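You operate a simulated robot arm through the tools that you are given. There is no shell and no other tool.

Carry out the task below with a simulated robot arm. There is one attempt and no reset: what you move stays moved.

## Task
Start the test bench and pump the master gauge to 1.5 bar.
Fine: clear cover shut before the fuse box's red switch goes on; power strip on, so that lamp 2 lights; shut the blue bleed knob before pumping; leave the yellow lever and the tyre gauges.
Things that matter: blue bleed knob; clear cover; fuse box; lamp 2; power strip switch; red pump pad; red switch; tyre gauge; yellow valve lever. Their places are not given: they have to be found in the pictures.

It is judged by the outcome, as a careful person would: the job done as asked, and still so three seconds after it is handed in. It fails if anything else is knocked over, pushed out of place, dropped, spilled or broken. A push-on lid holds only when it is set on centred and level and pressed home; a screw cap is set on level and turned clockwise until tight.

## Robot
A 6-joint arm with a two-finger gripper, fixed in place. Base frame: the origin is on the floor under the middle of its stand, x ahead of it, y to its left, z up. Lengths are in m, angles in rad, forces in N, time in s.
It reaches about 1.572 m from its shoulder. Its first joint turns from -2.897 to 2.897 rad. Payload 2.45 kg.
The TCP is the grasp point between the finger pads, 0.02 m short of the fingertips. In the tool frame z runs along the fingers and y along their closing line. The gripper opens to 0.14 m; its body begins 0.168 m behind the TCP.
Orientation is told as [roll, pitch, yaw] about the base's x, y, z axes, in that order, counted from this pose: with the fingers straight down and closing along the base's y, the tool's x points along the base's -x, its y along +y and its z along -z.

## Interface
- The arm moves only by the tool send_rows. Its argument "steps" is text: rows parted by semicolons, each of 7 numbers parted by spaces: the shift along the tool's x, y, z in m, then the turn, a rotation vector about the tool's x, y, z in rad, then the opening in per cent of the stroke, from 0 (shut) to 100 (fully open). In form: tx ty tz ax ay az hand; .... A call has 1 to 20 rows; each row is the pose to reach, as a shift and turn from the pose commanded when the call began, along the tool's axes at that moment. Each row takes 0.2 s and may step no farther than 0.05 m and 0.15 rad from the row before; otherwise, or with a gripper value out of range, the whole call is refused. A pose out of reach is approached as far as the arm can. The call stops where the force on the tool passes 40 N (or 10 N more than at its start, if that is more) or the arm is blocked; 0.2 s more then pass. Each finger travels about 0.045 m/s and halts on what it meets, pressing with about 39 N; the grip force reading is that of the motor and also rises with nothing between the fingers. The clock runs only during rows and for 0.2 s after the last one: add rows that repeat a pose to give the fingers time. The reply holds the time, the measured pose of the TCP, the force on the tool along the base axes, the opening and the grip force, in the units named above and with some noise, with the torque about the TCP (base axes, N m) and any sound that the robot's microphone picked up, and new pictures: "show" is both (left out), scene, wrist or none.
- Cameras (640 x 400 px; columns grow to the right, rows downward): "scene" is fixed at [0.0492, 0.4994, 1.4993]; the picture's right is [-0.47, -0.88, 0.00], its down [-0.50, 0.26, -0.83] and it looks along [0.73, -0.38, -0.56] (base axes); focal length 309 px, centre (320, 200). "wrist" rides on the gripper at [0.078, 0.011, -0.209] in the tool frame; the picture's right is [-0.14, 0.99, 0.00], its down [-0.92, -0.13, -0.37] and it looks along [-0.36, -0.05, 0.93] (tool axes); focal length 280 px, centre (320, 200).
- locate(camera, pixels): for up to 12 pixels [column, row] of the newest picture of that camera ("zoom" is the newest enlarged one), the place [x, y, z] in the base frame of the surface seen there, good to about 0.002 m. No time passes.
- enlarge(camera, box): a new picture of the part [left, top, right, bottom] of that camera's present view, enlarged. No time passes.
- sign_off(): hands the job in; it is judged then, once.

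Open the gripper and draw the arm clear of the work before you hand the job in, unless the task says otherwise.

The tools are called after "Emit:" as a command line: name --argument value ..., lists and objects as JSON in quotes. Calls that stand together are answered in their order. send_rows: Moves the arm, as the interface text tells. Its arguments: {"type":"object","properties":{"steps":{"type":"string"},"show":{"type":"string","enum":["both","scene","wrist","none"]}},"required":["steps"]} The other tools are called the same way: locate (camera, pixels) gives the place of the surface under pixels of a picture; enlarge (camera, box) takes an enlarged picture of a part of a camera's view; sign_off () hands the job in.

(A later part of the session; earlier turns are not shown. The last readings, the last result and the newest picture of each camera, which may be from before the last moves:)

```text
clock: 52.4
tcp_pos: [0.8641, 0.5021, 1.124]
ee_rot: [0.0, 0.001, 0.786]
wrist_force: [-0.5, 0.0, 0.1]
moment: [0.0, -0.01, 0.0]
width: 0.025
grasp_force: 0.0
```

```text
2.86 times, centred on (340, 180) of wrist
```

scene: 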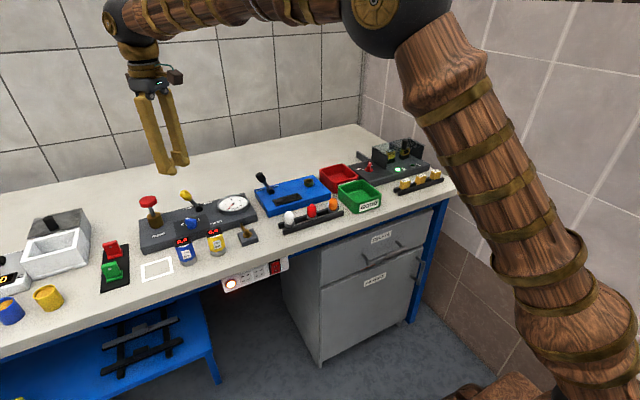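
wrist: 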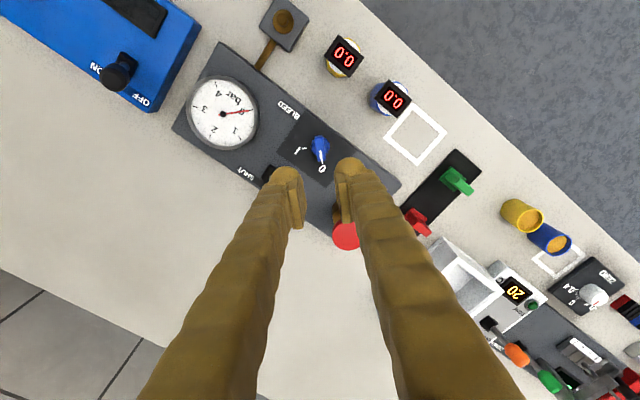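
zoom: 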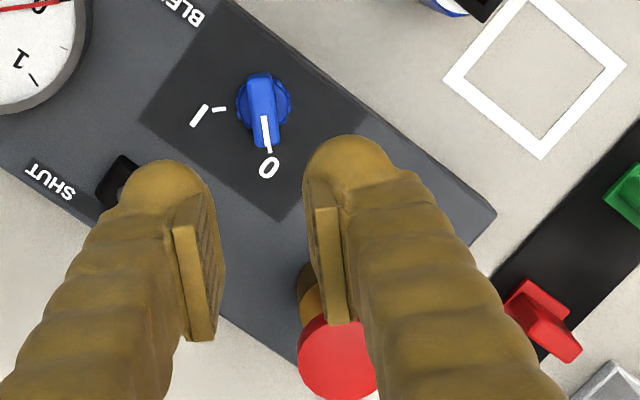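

The bleed knob now points at 0, lever and tyre gauges untouched. Next, I go above the red pump pad (≈(0.922,0.595), top z 1.003) with yaw back to 0 and fingers shut.

Emit:
send_rows --steps "-0.018 0.004 0 0 0 0.13 10; -0.036 0.008 0.005 0 0 0.26 0; -0.054 0.012 0.01 0 0 0.39 0; -0.072 0.016 0.015 0 0 0.52 0; -0.09 0.021 0.02 0 0 0.655 0; -0.1068 0.0247 0.024 0 0 0.786 0; -0.1068 0.0247 0.024 0 0 0.786 0"

Emit:
enlarge --camera "wrist" --box '[250, 110, 430, 250]'

Emit:
enlarge --camera "scene" --box '[110, 150, 270, 250]'

```text
clock: 54.0
tcp_pos: [0.922, 0.5958, 1.0985]
ee_rot: [-0.001, 0.001, 0.0]
wrist_force: [0.7, 0.1, -0.8]
moment: [0.01, -0.01, -0.02]
width: 0.0
grasp_force: 29.6
```

scene: 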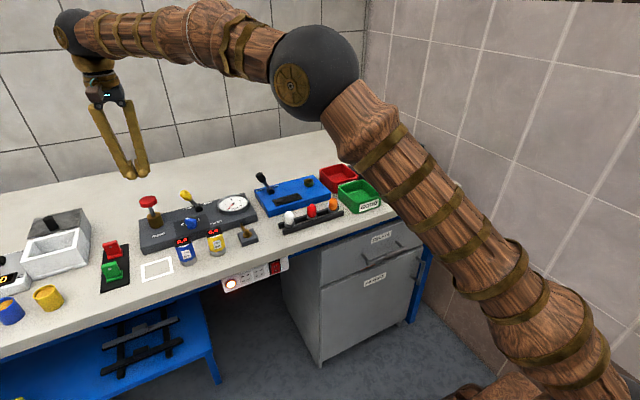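
wrist: 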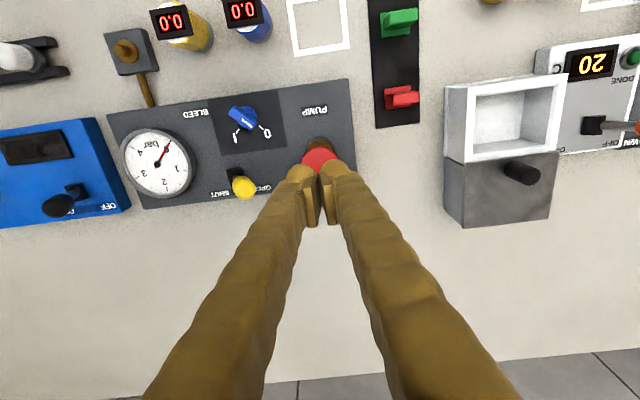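

```text
2.86 times, centred on (340, 180) of wrist
```

zoom: 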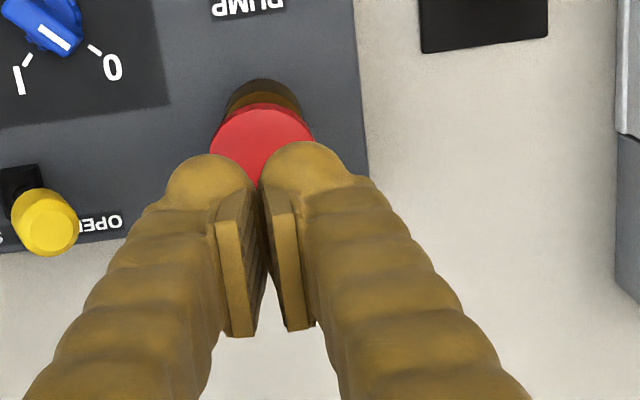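

```text
4.00 times, centred on (190, 200) of scene
```

zoom: 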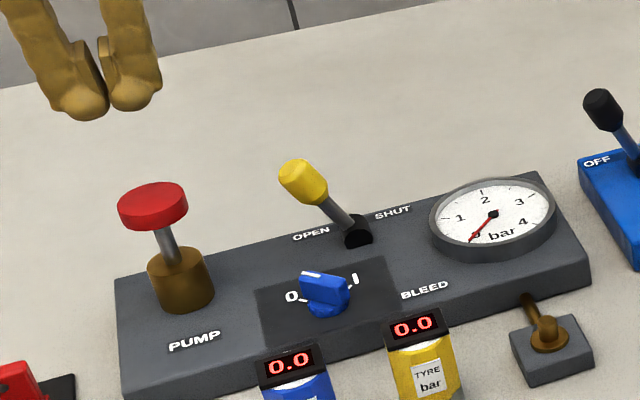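

The pad's visible part is at wrist (318,158). I locate several points on it to get the centre.

Emit:
locate --camera "zoom" --pixels '[[262, 108], [215, 140], [308, 135], [258, 150], [240, 145], [290, 135], [258, 175]]'

Emit:
locate --camera "scene" --pixels '[[140, 202], [149, 197], [158, 200], [149, 204], [149, 200], [154, 215], [157, 228]]'

```text
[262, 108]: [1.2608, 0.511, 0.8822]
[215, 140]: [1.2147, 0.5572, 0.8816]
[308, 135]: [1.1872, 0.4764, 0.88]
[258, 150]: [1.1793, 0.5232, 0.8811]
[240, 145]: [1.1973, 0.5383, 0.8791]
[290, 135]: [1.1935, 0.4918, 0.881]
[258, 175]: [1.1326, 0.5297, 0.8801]
```

```text
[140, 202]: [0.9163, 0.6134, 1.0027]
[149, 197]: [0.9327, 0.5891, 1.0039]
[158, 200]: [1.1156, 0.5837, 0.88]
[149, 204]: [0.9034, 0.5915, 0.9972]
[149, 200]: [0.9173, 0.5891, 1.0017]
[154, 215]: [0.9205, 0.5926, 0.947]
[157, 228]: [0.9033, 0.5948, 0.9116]
```

The last zoom was the scene's, so I locate pad points directly in the wrist picture instead.

Emit:
locate --camera "wrist" --pixels '[[319, 149], [305, 160], [335, 158], [318, 162], [311, 152], [328, 151], [318, 168]]'

Emit:
enlarge --camera "scene" --box '[130, 180, 180, 230]'

```text
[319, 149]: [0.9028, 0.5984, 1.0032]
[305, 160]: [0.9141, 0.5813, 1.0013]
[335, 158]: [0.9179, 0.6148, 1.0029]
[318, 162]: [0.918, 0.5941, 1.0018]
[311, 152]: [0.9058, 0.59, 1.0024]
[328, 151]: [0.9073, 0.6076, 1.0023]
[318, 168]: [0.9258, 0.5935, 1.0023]
```

```text
8.00 times, centred on (155, 205) of scene
```

zoom: 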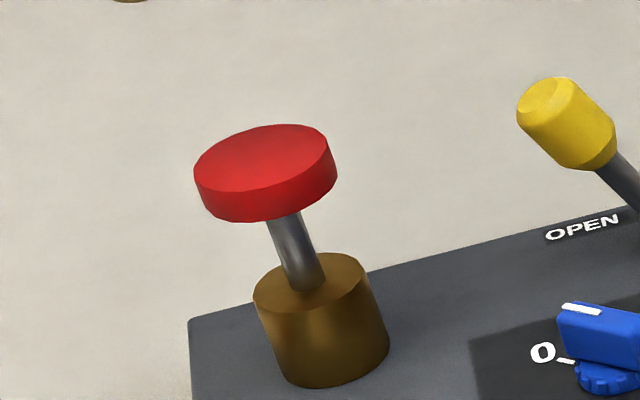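

The pad centre is ≈(0.922,0.598), so I shift 2 mm in y and lower until just above the pad (TCP z≈1.027).

Emit:
send_rows --steps "0 0.002 0.03 0 0 0 0; 0 0.002 0.06 0 0 0 0; 0 0.002 0.071 0 0 0 0; 0 0.002 0.071 0 0 0 0"

Emit:
enlarge --camera "scene" --box '[110, 150, 270, 250]'

```text
clock: 55.0
tcp_pos: [0.9216, 0.5976, 1.0279]
ee_rot: [-0.003, 0.0, 0.0]
wrist_force: [0.4, -0.4, -0.3]
moment: [-0.01, 0.05, -0.01]
width: 0.0001
grasp_force: 28.9
```

scene: 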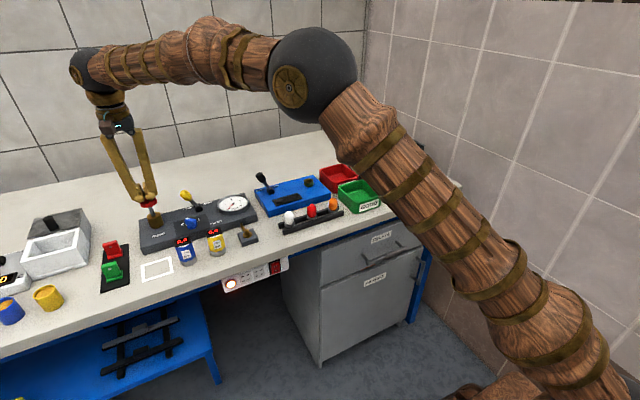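
wrist: 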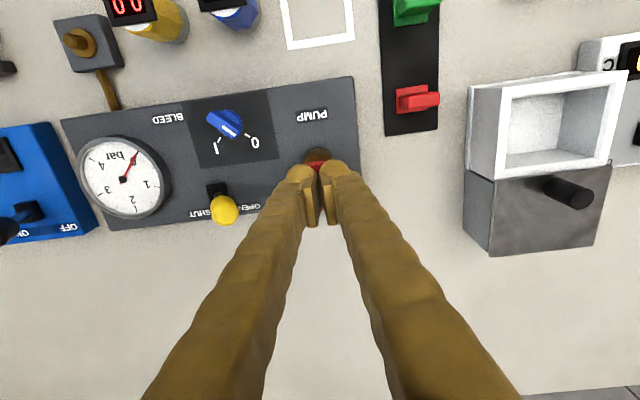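

```text
4.00 times, centred on (190, 200) of scene
```

zoom: 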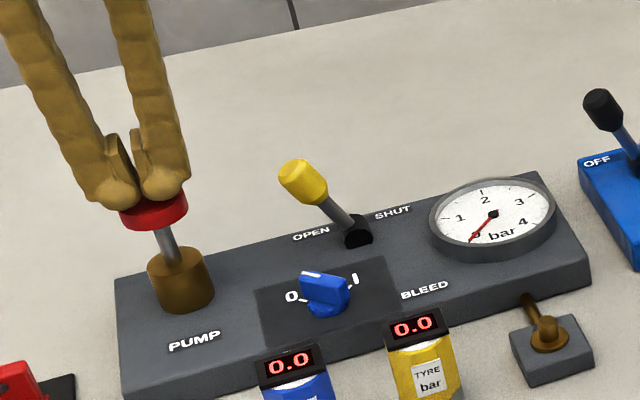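

Just above the pad; the gauge is visible at wrist (125,178) and reads 0. I press slowly down about 15 mm and check the gauge.

Emit:
send_rows --steps "0 0 0.005 0 0 0 0; 0 0 0.010 0 0 0 0; 0 0 0.015 0 0 0 0; 0 0 0.015 0 0 0 0" --show "wrist"

Emit:
enlarge --camera "wrist" --box '[70, 130, 180, 220]'

```text
clock: 56.0
tcp_pos: [0.9212, 0.5968, 1.0113]
ee_rot: [-0.002, -0.001, 0.001]
wrist_force: [1.2, 0.6, 1.1]
moment: [0.05, 0.0, -0.02]
width: 0.0001
grasp_force: 28.9
```

wrist: 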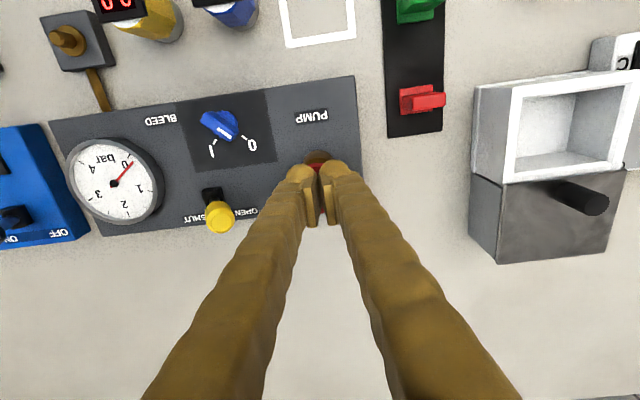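

```text
4.44 times, centred on (125, 175) of wrist
```

zoom: 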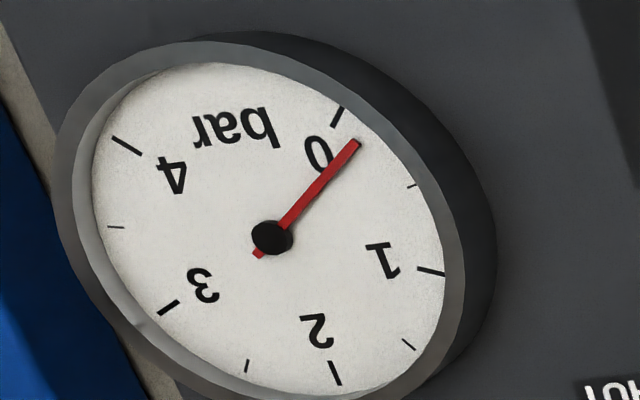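

The needle has moved slightly past 0 (tip at zoom (358,143)), so pressure grows with the stroke. I press another 15 mm.

Emit:
send_rows --steps "0 0 0.005 0 0 0 0; 0 0 0.010 0 0 0 0; 0 0 0.015 0 0 0 0; 0 0 0.015 0 0 0 0" --show "wrist"

Emit:
enlarge --camera "wrist" --box '[60, 130, 170, 220]'

```text
clock: 57.0
tcp_pos: [0.922, 0.5959, 0.9978]
ee_rot: [-0.003, -0.001, 0.0]
wrist_force: [0.5, -0.7, 2.7]
moment: [-0.01, -0.01, -0.01]
width: 0.006
grasp_force: 30.0
```

wrist: 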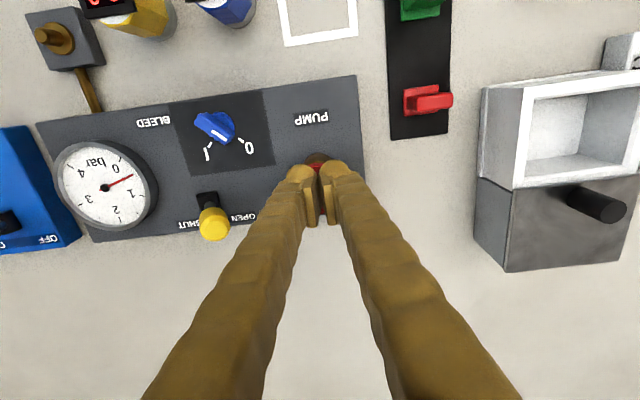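

```text
4.44 times, centred on (115, 175) of wrist
```

zoom: 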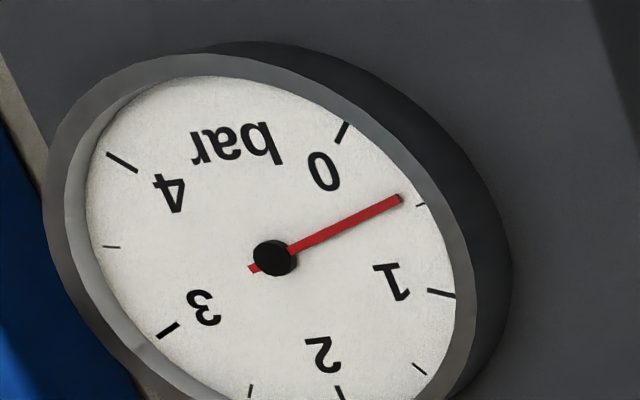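

The gauge reads about 0.48 bar. I press a few millimetres more to see whether this is the bottom of the stroke.

Emit:
send_rows --steps "0 0 0.003 0 0 0 0; 0 0 0.005 0 0 0 0; 0 0 0.005 0 0 0 0" --show "wrist"

Emit:
enlarge --camera "wrist" --box '[50, 130, 160, 220]'

Emit:
enlarge --camera "scene" --box '[110, 150, 270, 250]'

```text
clock: 57.8
tcp_pos: [0.9222, 0.5972, 0.993]
ee_rot: [-0.003, 0.0, 0.001]
wrist_force: [0.3, -1.2, 4.2]
moment: [0.0, -0.03, -0.03]
width: 0.0061
grasp_force: 29.5
```

wrist: 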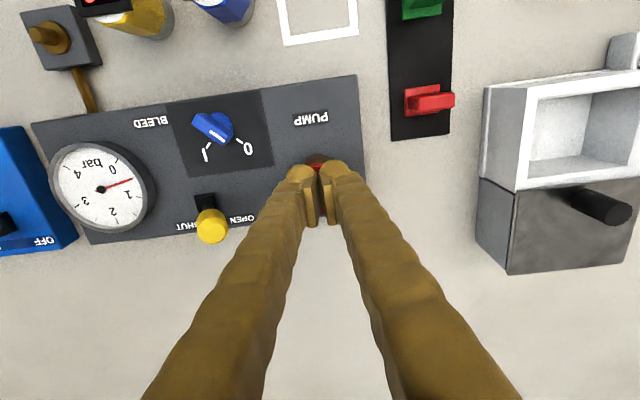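

```text
4.44 times, centred on (105, 175) of wrist
```

zoom: 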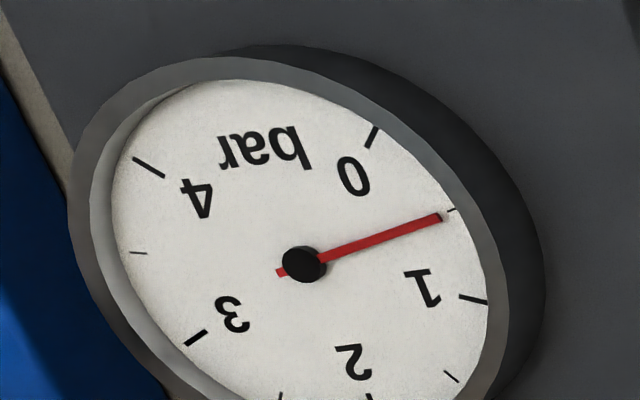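

```text
4.00 times, centred on (190, 200) of scene
```

zoom: 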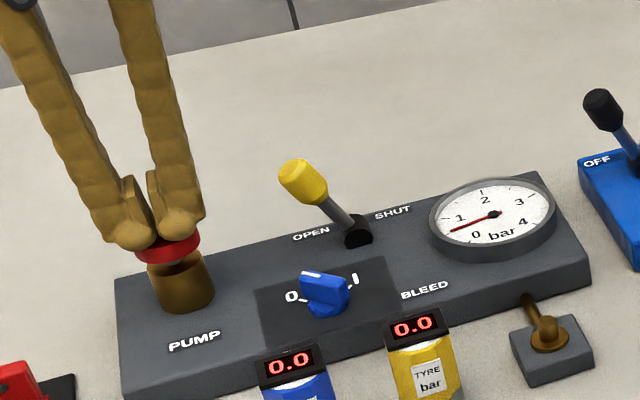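

The gauge is at about 0.5 bar with roughly 30 mm of travel used. I lift to let the pad return and check that the pressure holds.

Emit:
send_rows --steps "0 0 -0.01 0 0 0 0; 0 0 -0.02 0 0 0 0; 0 0 -0.03 0 0 0 0; 0 0 -0.038 0 0 0 0; 0 0 -0.038 0 0 0 0; 0 0 -0.038 0 0 0 0" --show "wrist"

Emit:
enlarge --camera "wrist" --box '[70, 130, 180, 220]'

Emit:
enlarge --camera "scene" --box '[110, 150, 270, 250]'

```text
clock: 59.1
tcp_pos: [0.921, 0.5969, 1.0307]
ee_rot: [0.0, 0.0, 0.001]
wrist_force: [-0.3, 0.0, -0.4]
moment: [0.0, -0.01, -0.01]
width: 0.0001
grasp_force: 29.5
```

wrist: 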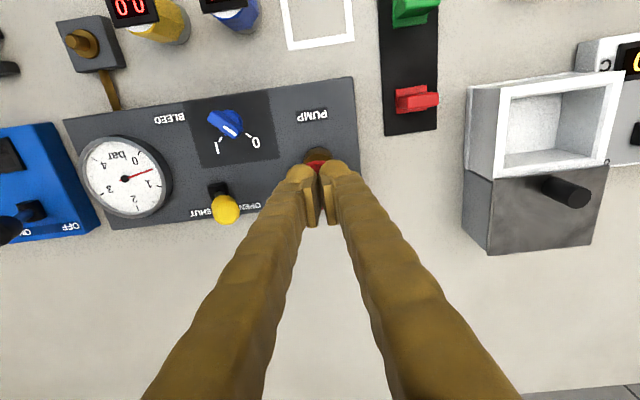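

```text
4.44 times, centred on (125, 175) of wrist
```

zoom: 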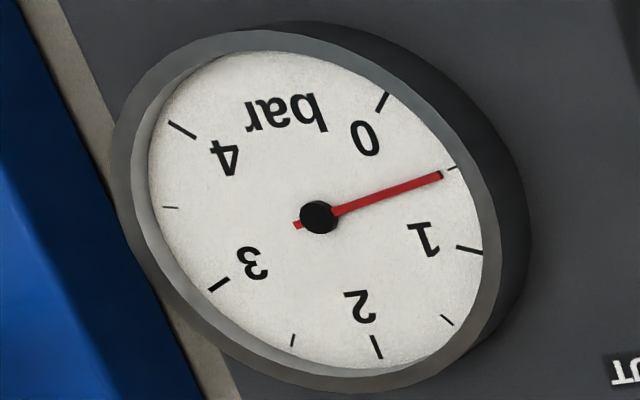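

```text
4.00 times, centred on (190, 200) of scene
```

zoom: 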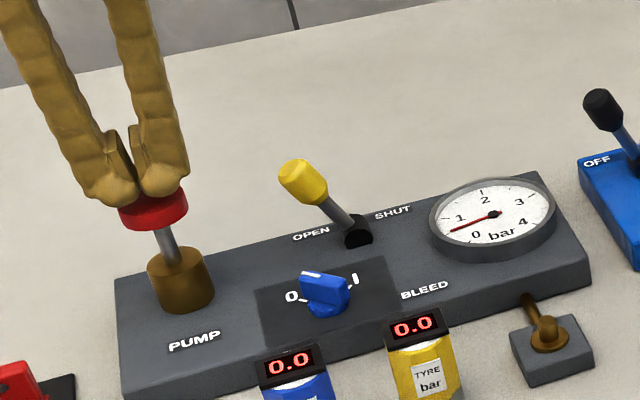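

Pressure holds at about 0.5 bar and the pad has returned. I do a second identical stroke down to TCP z≈0.993.

Emit:
send_rows --steps "0 0 0.01 0 0 0 0; 0 0 0.015 0 0 0 0; 0 0 0.020 0 0 0 0; 0 0 0.025 0 0 0 0; 0 0 0.030 0 0 0 0; 0 0 0.034 0 0 0 0; 0 0 0.038 0 0 0 0; 0 0 0.038 0 0 0 0" --show "wrist"

Emit:
enlarge --camera "wrist" --box '[50, 130, 160, 220]'

Emit:
enlarge --camera "scene" --box '[110, 150, 270, 250]'

```text
clock: 61.0
tcp_pos: [0.9211, 0.5973, 0.9926]
ee_rot: [-0.001, -0.002, 0.0]
wrist_force: [2.1, -0.5, 3.5]
moment: [0.06, -0.03, -0.02]
width: 0.0063
grasp_force: 29.8
```

wrist: 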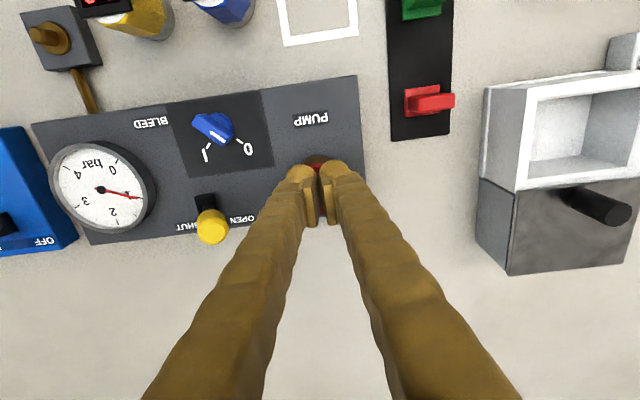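

```text
4.44 times, centred on (105, 175) of wrist
```

zoom: 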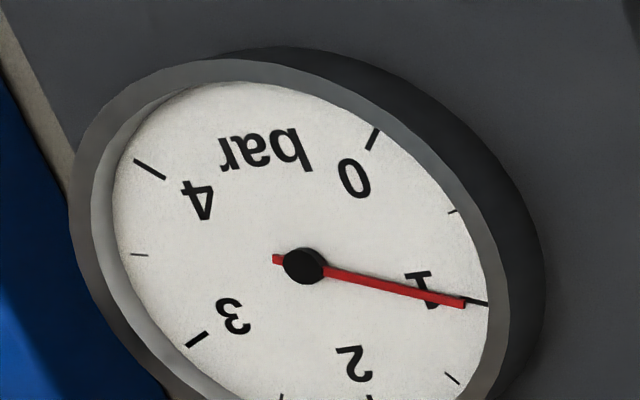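

```text
4.00 times, centred on (190, 200) of scene
```

zoom: 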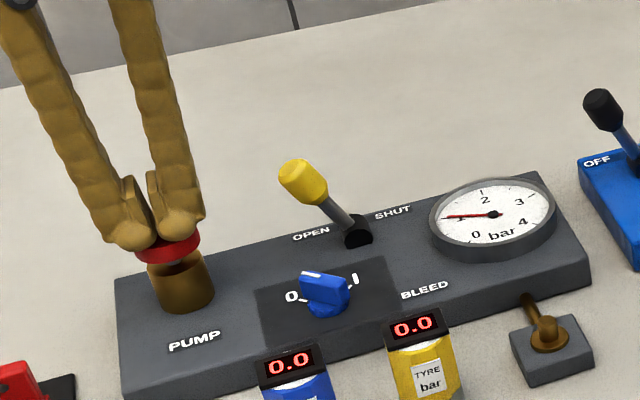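

The gauge now reads about 1.0 bar. I release and make a third stroke, stopping a little earlier (TCP z≈0.999) to check.

Emit:
send_rows --steps "0 0 -0.01 0 0 0 0; 0 0 -0.02 0 0 0 0; 0 0 -0.03 0 0 0 0; 0 0 -0.038 0 0 0 0; 0 0 -0.038 0 0 0 0; 0 0 -0.038 0 0 0 0; 0 0 -0.028 0 0 0 0; 0 0 -0.023 0 0 0 0; 0 0 -0.018 0 0 0 0; 0 0 -0.013 0 0 0 0; 0 0 -0.009 0 0 0 0; 0 0 -0.007 0 0 0 0; 0 0 -0.007 0 0 0 0" --show "wrist"

Emit:
enlarge --camera "wrist" --box '[50, 130, 160, 220]'

Emit:
enlarge --camera "scene" --box '[205, 180, 265, 230]'

```text
clock: 63.8
tcp_pos: [0.9221, 0.5971, 0.9996]
ee_rot: [-0.002, 0.0, 0.001]
wrist_force: [-0.5, -1.0, 2.9]
moment: [0.01, 0.05, 0.0]
width: 0.0057
grasp_force: 29.4
```

wrist: 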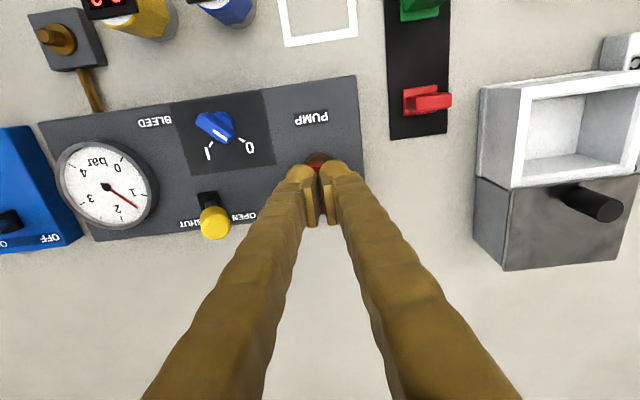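

```text
4.44 times, centred on (105, 175) of wrist
```

zoom: 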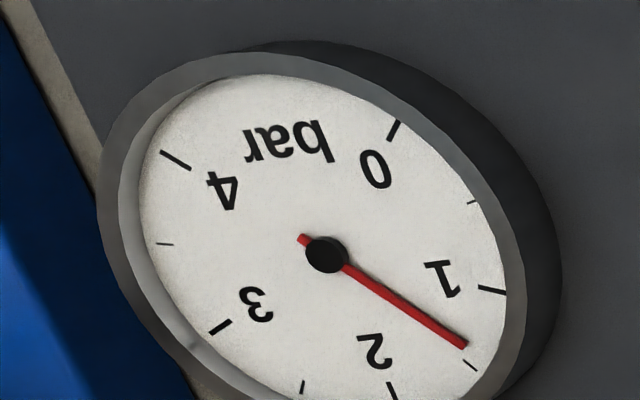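

```text
8.00 times, centred on (235, 205) of scene
```

zoom: 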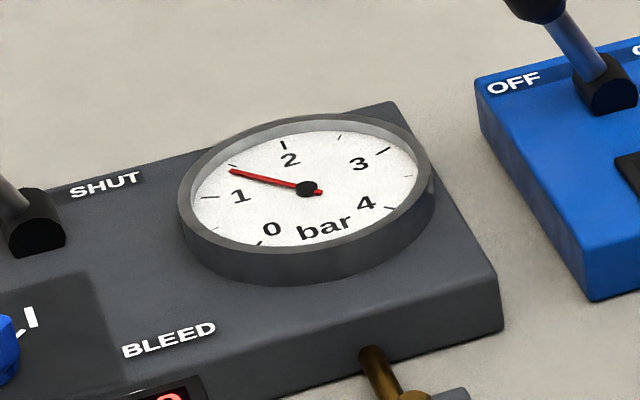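

Fitting the dial ticks, the needle stands at ≈1.39 bar; gain is ≈0.02 bar/mm. I press about 5 mm further and re-read.

Emit:
send_rows --steps "0 0 0.002 0 0 0 0; 0 0 0.004 0 0 0 0; 0 0 0.0055 0 0 0 0; 0 0 0.0055 0 0 0 0" --show "wrist"

Emit:
enlarge --camera "wrist" --box '[50, 130, 160, 220]'

Emit:
enlarge --camera "scene" --box '[205, 180, 265, 230]'

```text
clock: 64.8
tcp_pos: [0.9222, 0.5973, 0.9934]
ee_rot: [-0.002, 0.001, 0.001]
wrist_force: [2.3, 0.1, 4.0]
moment: [0.04, -0.09, 0.0]
width: 0.0059
grasp_force: 28.7
```

wrist: 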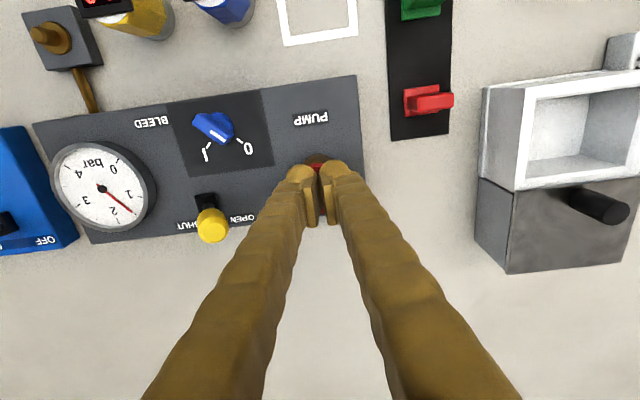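

```text
4.44 times, centred on (105, 175) of wrist
```

zoom: 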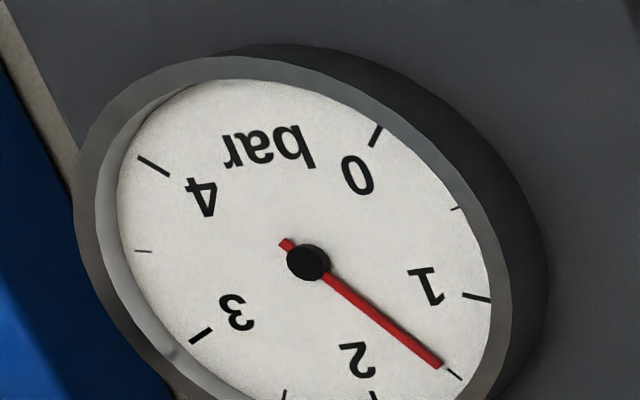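

```text
8.00 times, centred on (235, 205) of scene
```

zoom: 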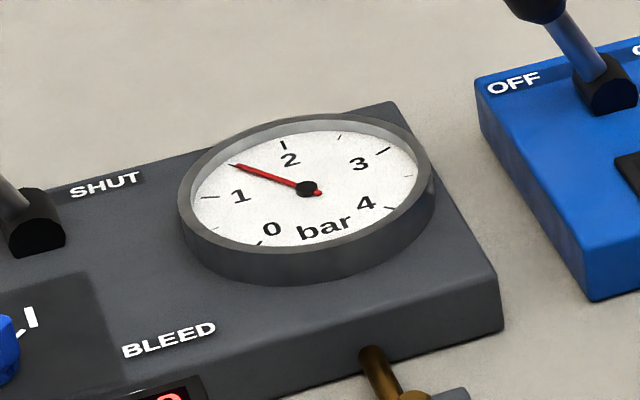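

The needle now lines up with the 1.5 tick (estimates ≈1.48–1.5). I release the pad, rise and read the gauge from more directly above.

Emit:
send_rows --steps "0 0 -0.015 0 0 0 0; 0 0 -0.03 0 0 0 0; 0 0 -0.05 0 0 0 0; 0 0 -0.09 0 0 0 0; 0 0 -0.13 0 0 0 0; 0 0 -0.15 0 0 0 0; 0.02 -0.04 -0.15 0 0 0 0; 0.04 -0.08 -0.15 0 0 0 0; 0.06 -0.12 -0.15 0 0 0 0; 0.08 -0.15 -0.15 0 0 0 0; 0.08 -0.15 -0.15 0 0 0 0"

Emit:
enlarge --camera "scene" --box '[205, 180, 265, 230]'

```text
clock: 67.2
tcp_pos: [0.8405, 0.4462, 1.1437]
ee_rot: [-0.001, 0.0, 0.0]
wrist_force: [-0.2, -0.3, -0.2]
moment: [0.04, 0.01, 0.01]
width: 0.0
grasp_force: 29.8
```

scene: 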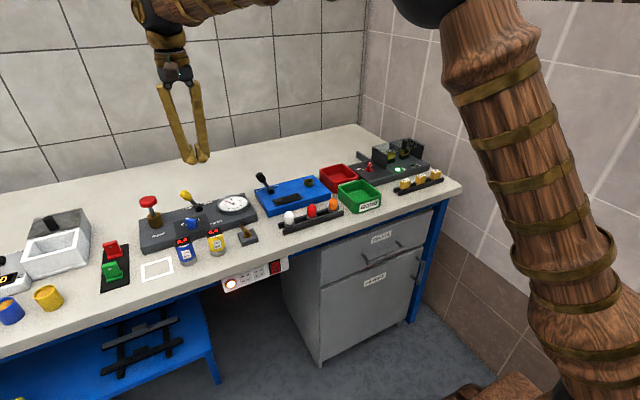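
wrist: 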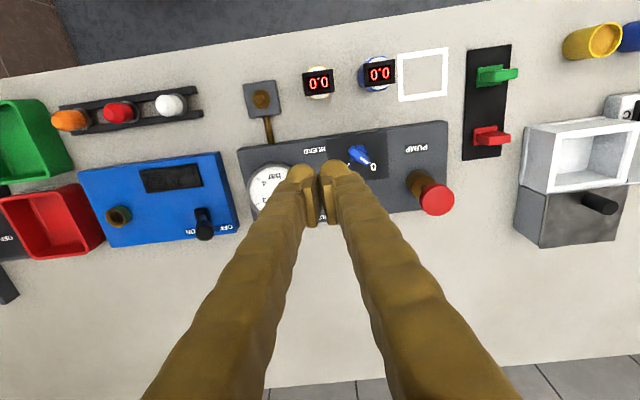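

```text
8.00 times, centred on (235, 205) of scene
```

zoom: 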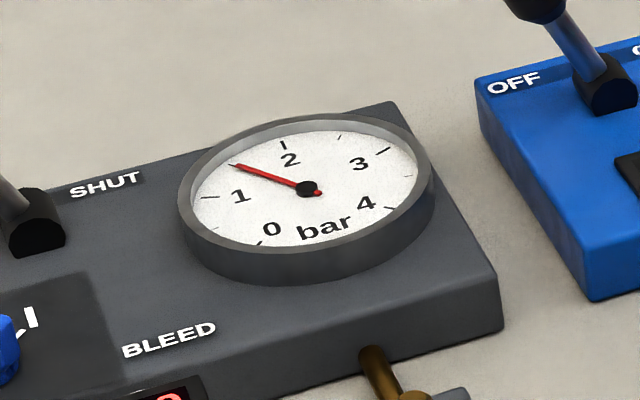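

The reading holds. I move so that the gauge is centred between open fingers for a clean near-vertical reading.

Emit:
send_rows --steps "0.025 -0.02 -0.02 0 0 0 30; 0.05 -0.04 -0.04 0 0 0 60; 0.07 -0.06 -0.06 0 0 0 100; 0.08 -0.078 -0.06 0 0 0 100; 0.08 -0.078 -0.06 0 0 0 100; 0.08 -0.078 -0.06 0 0 0 100; 0.08 -0.078 -0.06 0 0 0 100; 0.08 -0.078 -0.06 0 0 0 100; 0.08 -0.078 -0.06 0 0 0 100"

Emit:
enlarge --camera "wrist" --box '[270, 150, 370, 230]'

```text
clock: 69.2
tcp_pos: [0.7613, 0.3693, 1.2035]
ee_rot: [-0.001, 0.001, 0.002]
wrist_force: [0.2, 0.0, -0.5]
moment: [-0.02, 0.02, -0.03]
width: 0.14
grasp_force: 0.0
```

scene: 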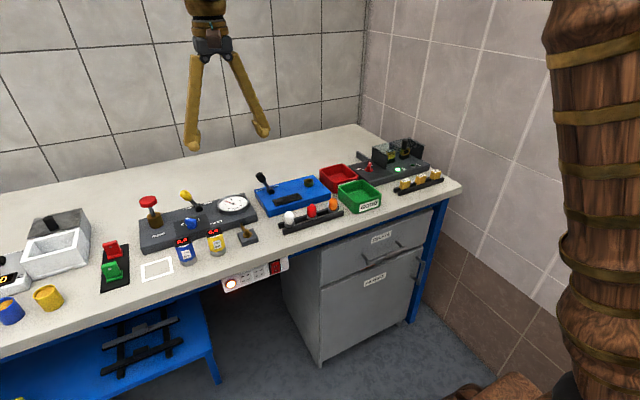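
wrist: 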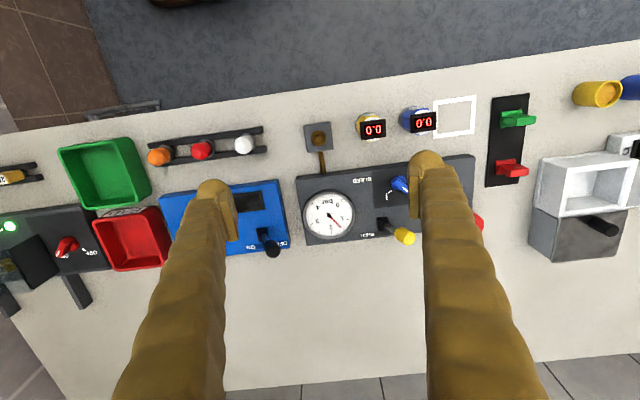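

```text
5.00 times, centred on (320, 190) of wrist
```

zoom: 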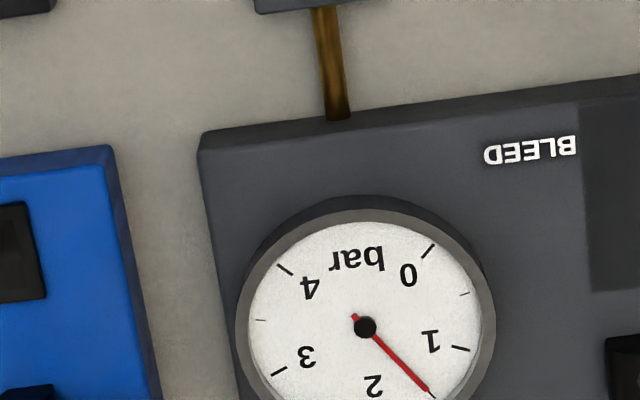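

The gauge is at (328,215); I enlarge it fully for an exact reading.

Emit:
enlarge --camera "wrist" --box '[294, 184, 364, 244]'

Emit:
enlarge --camera "wrist" --box '[340, 100, 440, 160]'

Emit:
enlarge --camera "scene" --box '[340, 120, 450, 200]'

Emit:
enlarge --camera "scene" --box '[100, 170, 300, 300]'

```text
6.67 times, centred on (329, 214) of wrist
```

zoom: 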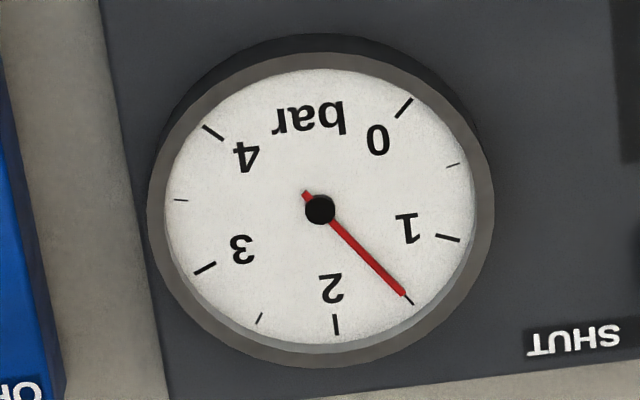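

```text
6.40 times, centred on (390, 130) of wrist
```

zoom: 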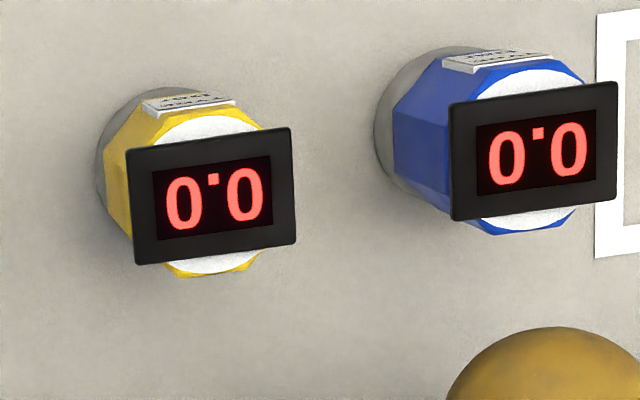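

```text
5.00 times, centred on (395, 160) of scene
```

zoom: 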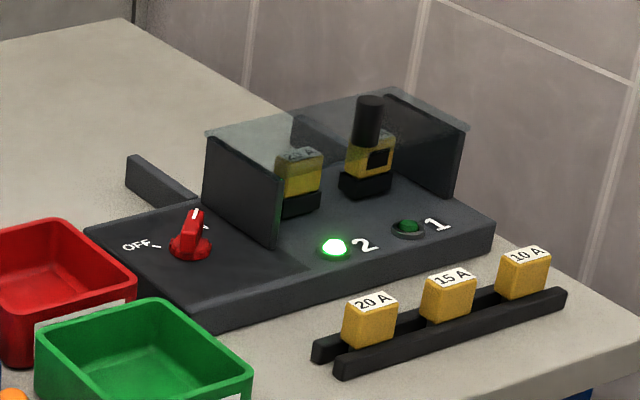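

```text
3.08 times, centred on (200, 235) of scene
```

zoom: 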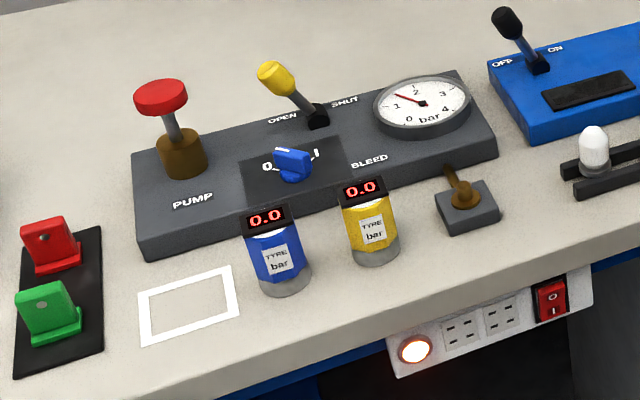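

The needle points at the 1.5 tick, lamp 2 is lit, bleed at 0, lever and tyre gauges untouched. Before handing in I double-check that the cover is fully home, moving high over the fuse box.

Emit:
send_rows --steps "0 -0.045 -0.015 0 0 0 100; 0 -0.09 -0.03 0 0 0 100; 0 -0.135 -0.045 0 0 0 100; 0 -0.18 -0.06 0 0 0 100; 0 -0.225 -0.065 0 0 0 100; 0 -0.27 -0.065 0 0 0 100; 0 -0.315 -0.065 0 0 0 100; 0 -0.36 -0.065 0 0 0 100; 0 -0.405 -0.065 0 0 0 100; 0 -0.45 -0.065 0 0 0 100; 0 -0.495 -0.065 0 0 0 100; 0 -0.54 -0.065 0 0 0 100; 0 -0.585 -0.065 0 0 0 100; 0 -0.625 -0.065 0 0 0 100; 0 -0.625 -0.065 0 0 0 100"

Emit:
enlarge --camera "wrist" --box '[230, 130, 400, 260]'

```text
clock: 72.3
tcp_pos: [0.7632, -0.256, 1.27]
ee_rot: [0.0, -0.001, 0.001]
wrist_force: [-0.3, 0.0, 0.0]
moment: [-0.02, 0.02, 0.02]
width: 0.1401
grasp_force: 0.1
```

scene: 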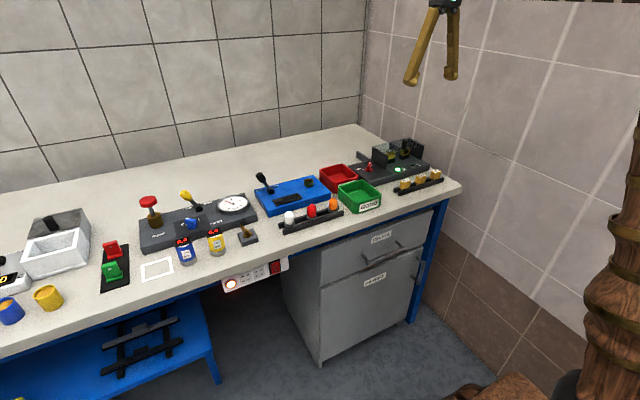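
wrist: 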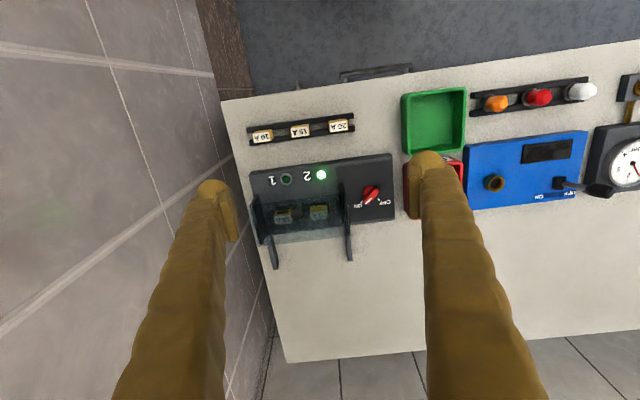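

```text
3.08 times, centred on (315, 195) of wrist
```

zoom: 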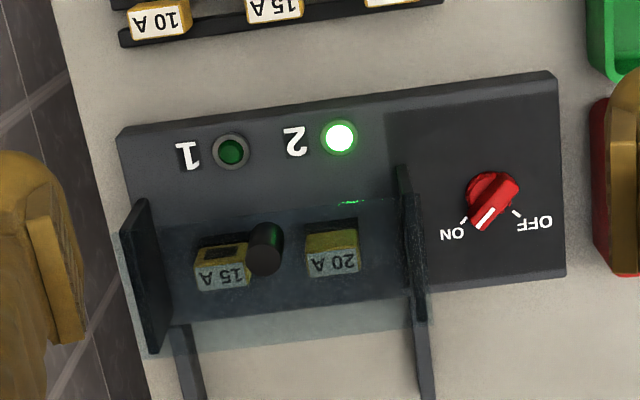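

The cover lies over both fuses, switch ON, lamp 2 lit. I locate the cover's knob and walls to compare with the end-stop position.

Emit:
locate --camera "zoom" --pixels '[[264, 230], [264, 255], [264, 270], [250, 258], [280, 255], [402, 170], [408, 200], [420, 290], [425, 315], [140, 202], [152, 350], [490, 275]]'

```text
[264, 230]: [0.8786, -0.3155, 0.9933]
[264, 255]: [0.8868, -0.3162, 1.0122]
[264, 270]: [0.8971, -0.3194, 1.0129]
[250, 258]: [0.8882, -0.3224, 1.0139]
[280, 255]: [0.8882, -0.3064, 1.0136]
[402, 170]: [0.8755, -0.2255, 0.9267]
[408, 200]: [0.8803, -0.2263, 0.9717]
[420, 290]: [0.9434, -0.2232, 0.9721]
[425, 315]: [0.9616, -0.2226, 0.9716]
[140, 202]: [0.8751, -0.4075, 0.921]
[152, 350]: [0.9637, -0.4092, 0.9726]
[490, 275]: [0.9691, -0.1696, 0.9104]
```

The cover has moved ≈0.099 m and its knob centre is at x≈0.889. To be certain it is home, I give the knob a gentle nudge from behind with closed fingers: first move above the spot behind the knob.

Emit:
send_rows --steps "-0.03 -0.01 0.02 0 0 0 60; -0.06 -0.02 0.045 0 0 0 30; -0.09 -0.03 0.07 0 0 0 0; -0.12 -0.04 0.095 0 0 0 0; -0.15 -0.05 0.12 0 0 0 0; -0.182 -0.059 0.145 0 0 0 0; -0.182 -0.059 0.17 0 0 0 0; -0.182 -0.059 0.17 0 0 0 0; -0.182 -0.059 0.17 0 0 0 0; -0.182 -0.059 0.17 0 0 0 0"

Emit:
enlarge --camera "scene" --box '[340, 60, 480, 200]'

```text
clock: 74.5
tcp_pos: [0.9438, -0.3155, 1.1004]
ee_rot: [-0.002, -0.001, 0.0]
wrist_force: [0.4, -0.3, 0.2]
moment: [-0.02, 0.01, -0.01]
width: 0.0
grasp_force: 29.7
```

scene: 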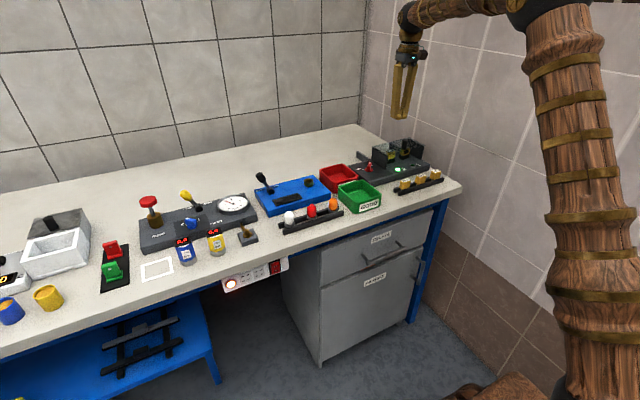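
wrist: 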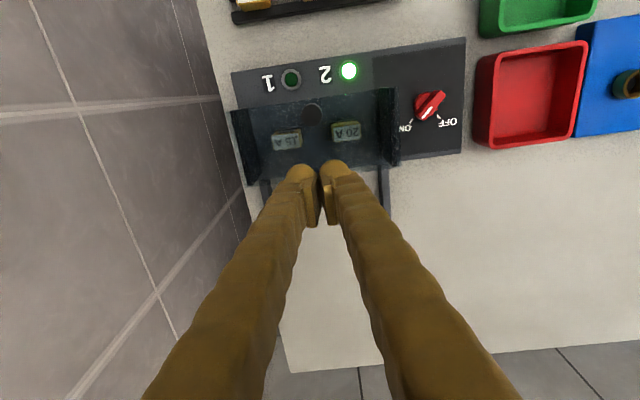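

```text
2.86 times, centred on (410, 130) of scene
```

zoom: 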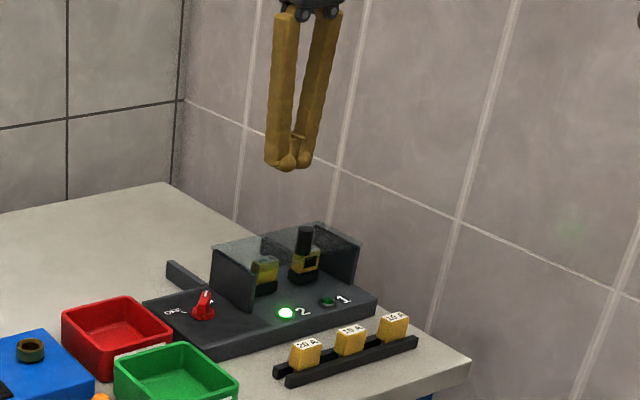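

The closed fingers are right behind the knob (knob at wrist (312,112)). I lower to z≈1.004 and nudge toward -x in small steps.

Emit:
send_rows --steps "0 0 0.04 0 0 0 0; 0 0 0.08 0 0 0 0; 0 0 0.096 0 0 0 0; 0.008 0 0.096 0 0 0 0; 0.016 0 0.096 0 0 0 0; 0.022 0 0.096 0 0 0 0; 0.026 0 0.096 0 0 0 0; 0.029 0 0.096 0 0 0 0; 0.031 0 0.096 0 0 0 0; 0.033 0 0.096 0 0 0 0"

```text
clock: 76.3
tcp_pos: [0.9202, -0.3153, 1.0051]
ee_rot: [-0.004, -0.007, 0.001]
wrist_force: [8.9, -4.4, -0.4]
moment: [-0.04, -0.09, 0.13]
width: 0.0001
grasp_force: 29.4
stopped in row 8: the force on the tool passed its limit at 47 N (the readings are from after the stop); the commanded pose is now the measured one
```

scene: 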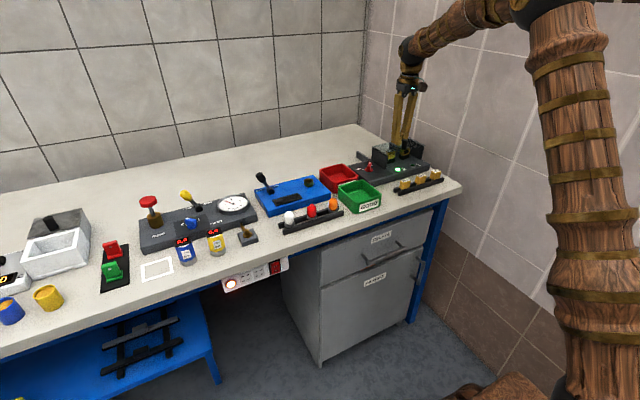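
wrist: 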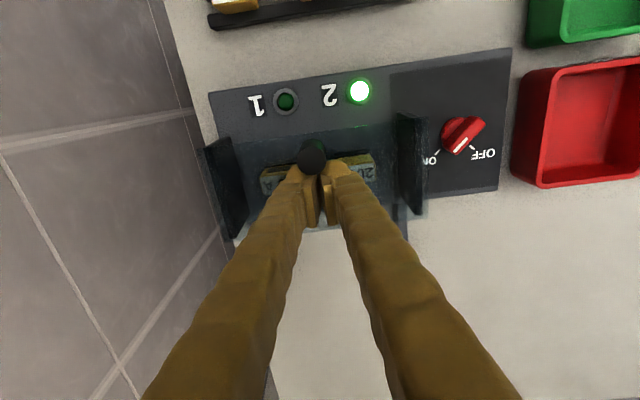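

The cover is firmly on its stop (47 N without moving). I back off toward +x, rise straight up, open the hand and draw the arm clear.

Emit:
send_rows --steps "-0.008 0 0 0 0 0 0; -0.02 0 0 0 0 0 0; -0.022 0 -0.04 0 0 0 0; -0.022 0 -0.09 0 0 0 0; -0.022 0 -0.14 0 0 0 0; -0.022 0 -0.19 0 0 0 0; -0.0 0.02 -0.23 0 0 0 30; 0.04 0.04 -0.25 0 0 0 60; 0.085 0.06 -0.26 0 0 0 80; 0.13 0.08 -0.26 0 0 0 100; 0.175 0.10 -0.26 0 0 0 100; 0.22 0.12 -0.26 0 0 0 100; 0.265 0.14 -0.26 0 0 0 100; 0.31 0.16 -0.26 0 0 0 100; 0.35 0.18 -0.26 0 0 0 100; 0.35 0.18 -0.26 0 0 0 100"

Emit:
enlarge --camera "scene" --box '[340, 120, 450, 200]'

Emit:
enlarge --camera "scene" --box '[100, 170, 300, 300]'

Emit:
enlarge --camera "scene" --box '[205, 180, 265, 230]'

```text
refused: row 9 steps farther than a row can; nothing moved
```

```text
5.00 times, centred on (395, 160) of scene
```

zoom: 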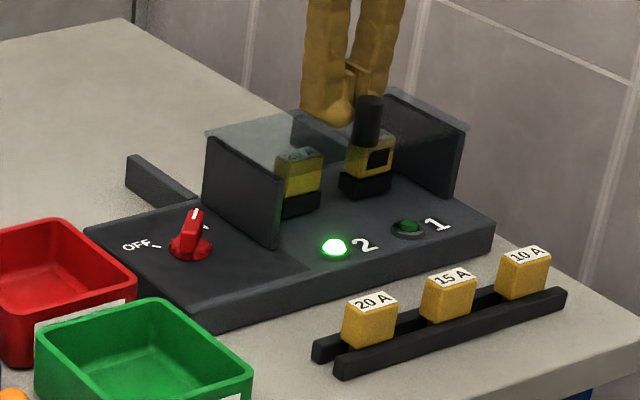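

```text
3.08 times, centred on (200, 235) of scene
```

zoom: 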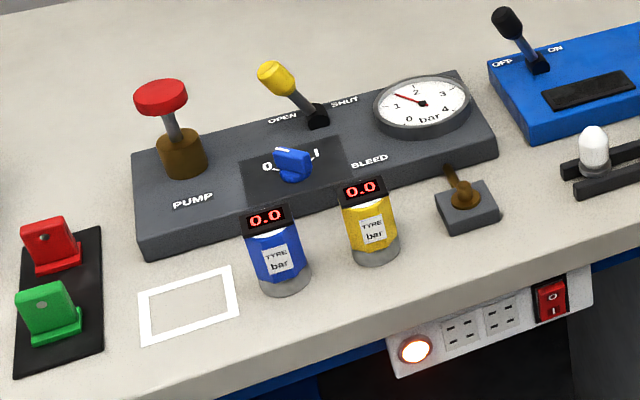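

```text
8.00 times, centred on (235, 205) of scene
```

zoom: 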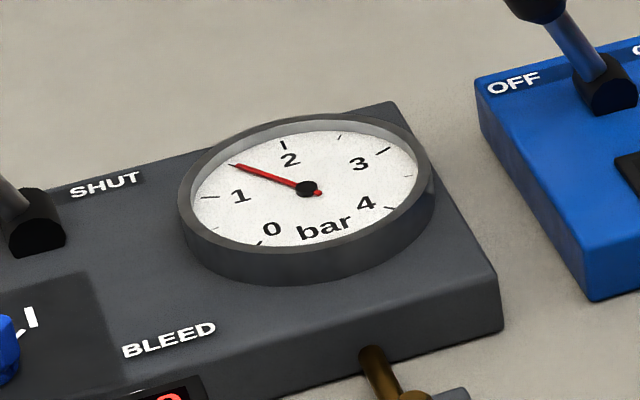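

The row was too long, so nothing moved; the gauge, lamp and switches all still look right. I repeat the retreat with shorter steps.

Emit:
send_rows --steps "-0.008 0 0 0 0 0 0; -0.02 0 0 0 0 0 0; -0.022 0 -0.04 0 0 0 0; -0.022 0 -0.085 0 0 0 0; -0.022 0 -0.13 0 0 0 0; -0.022 0 -0.175 0 0 0 0; -0.01 0.01 -0.215 0 0 0 30; 0.02 0.025 -0.24 0 0 0 60; 0.055 0.04 -0.26 0 0 0 80; 0.09 0.06 -0.26 0 0 0 100; 0.13 0.08 -0.26 0 0 0 100; 0.17 0.10 -0.26 0 0 0 100; 0.21 0.12 -0.26 0 0 0 100; 0.25 0.14 -0.26 0 0 0 100; 0.29 0.16 -0.26 0 0 0 100; 0.33 0.18 -0.26 0 0 0 100; 0.33 0.18 -0.26 0 0 0 100"

Emit:
enlarge --camera "scene" --box '[340, 120, 450, 200]'

Emit:
enlarge --camera "scene" --box '[100, 170, 300, 300]'

Emit:
enlarge --camera "scene" --box '[205, 180, 265, 230]'

```text
clock: 79.9
tcp_pos: [0.5854, -0.1342, 1.2634]
ee_rot: [-0.001, -0.005, 0.002]
wrist_force: [-0.6, -0.9, 0.3]
moment: [-0.01, -0.02, 0.03]
width: 0.1398
grasp_force: 0.1
```

scene: 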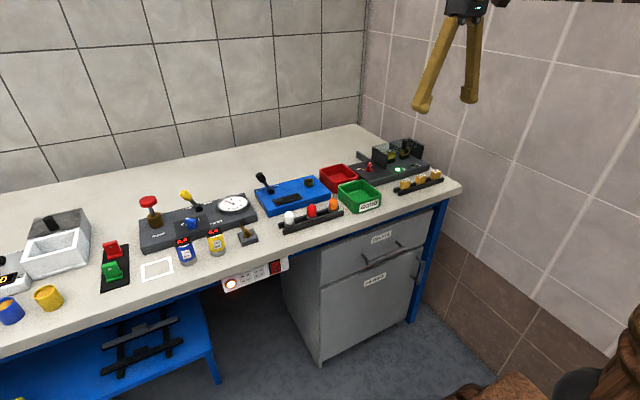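
wrist: 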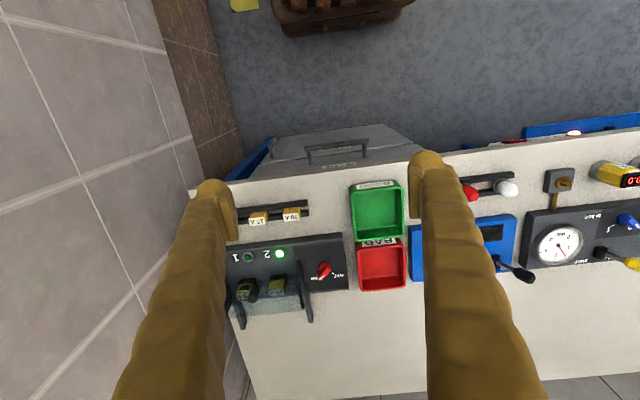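

```text
5.00 times, centred on (395, 160) of scene
```

zoom: 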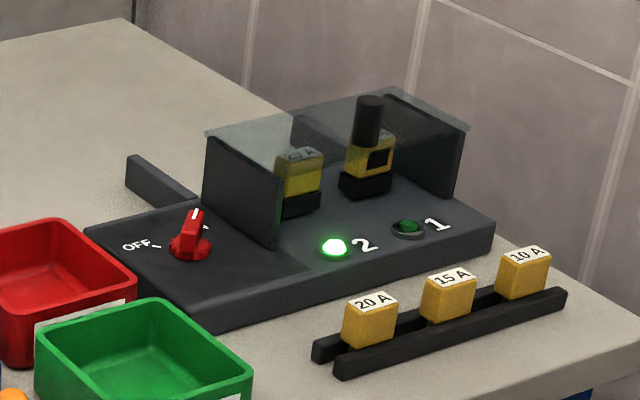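

```text
3.08 times, centred on (200, 235) of scene
```

zoom: 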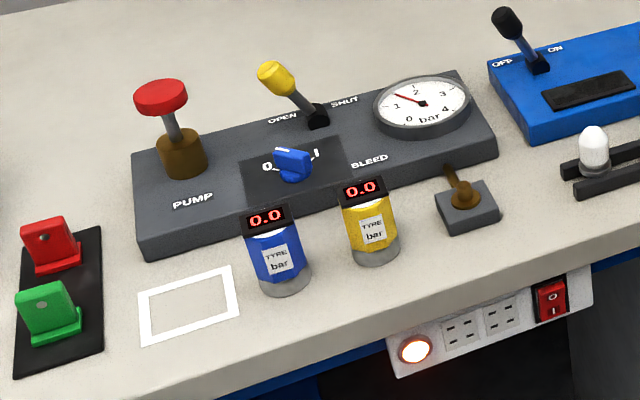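

```text
8.00 times, centred on (235, 205) of scene
```

zoom: 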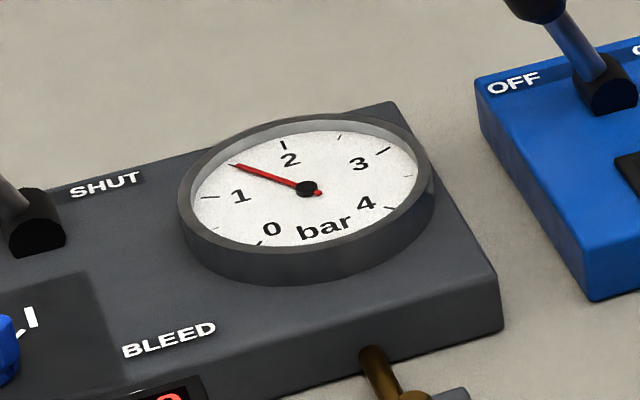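

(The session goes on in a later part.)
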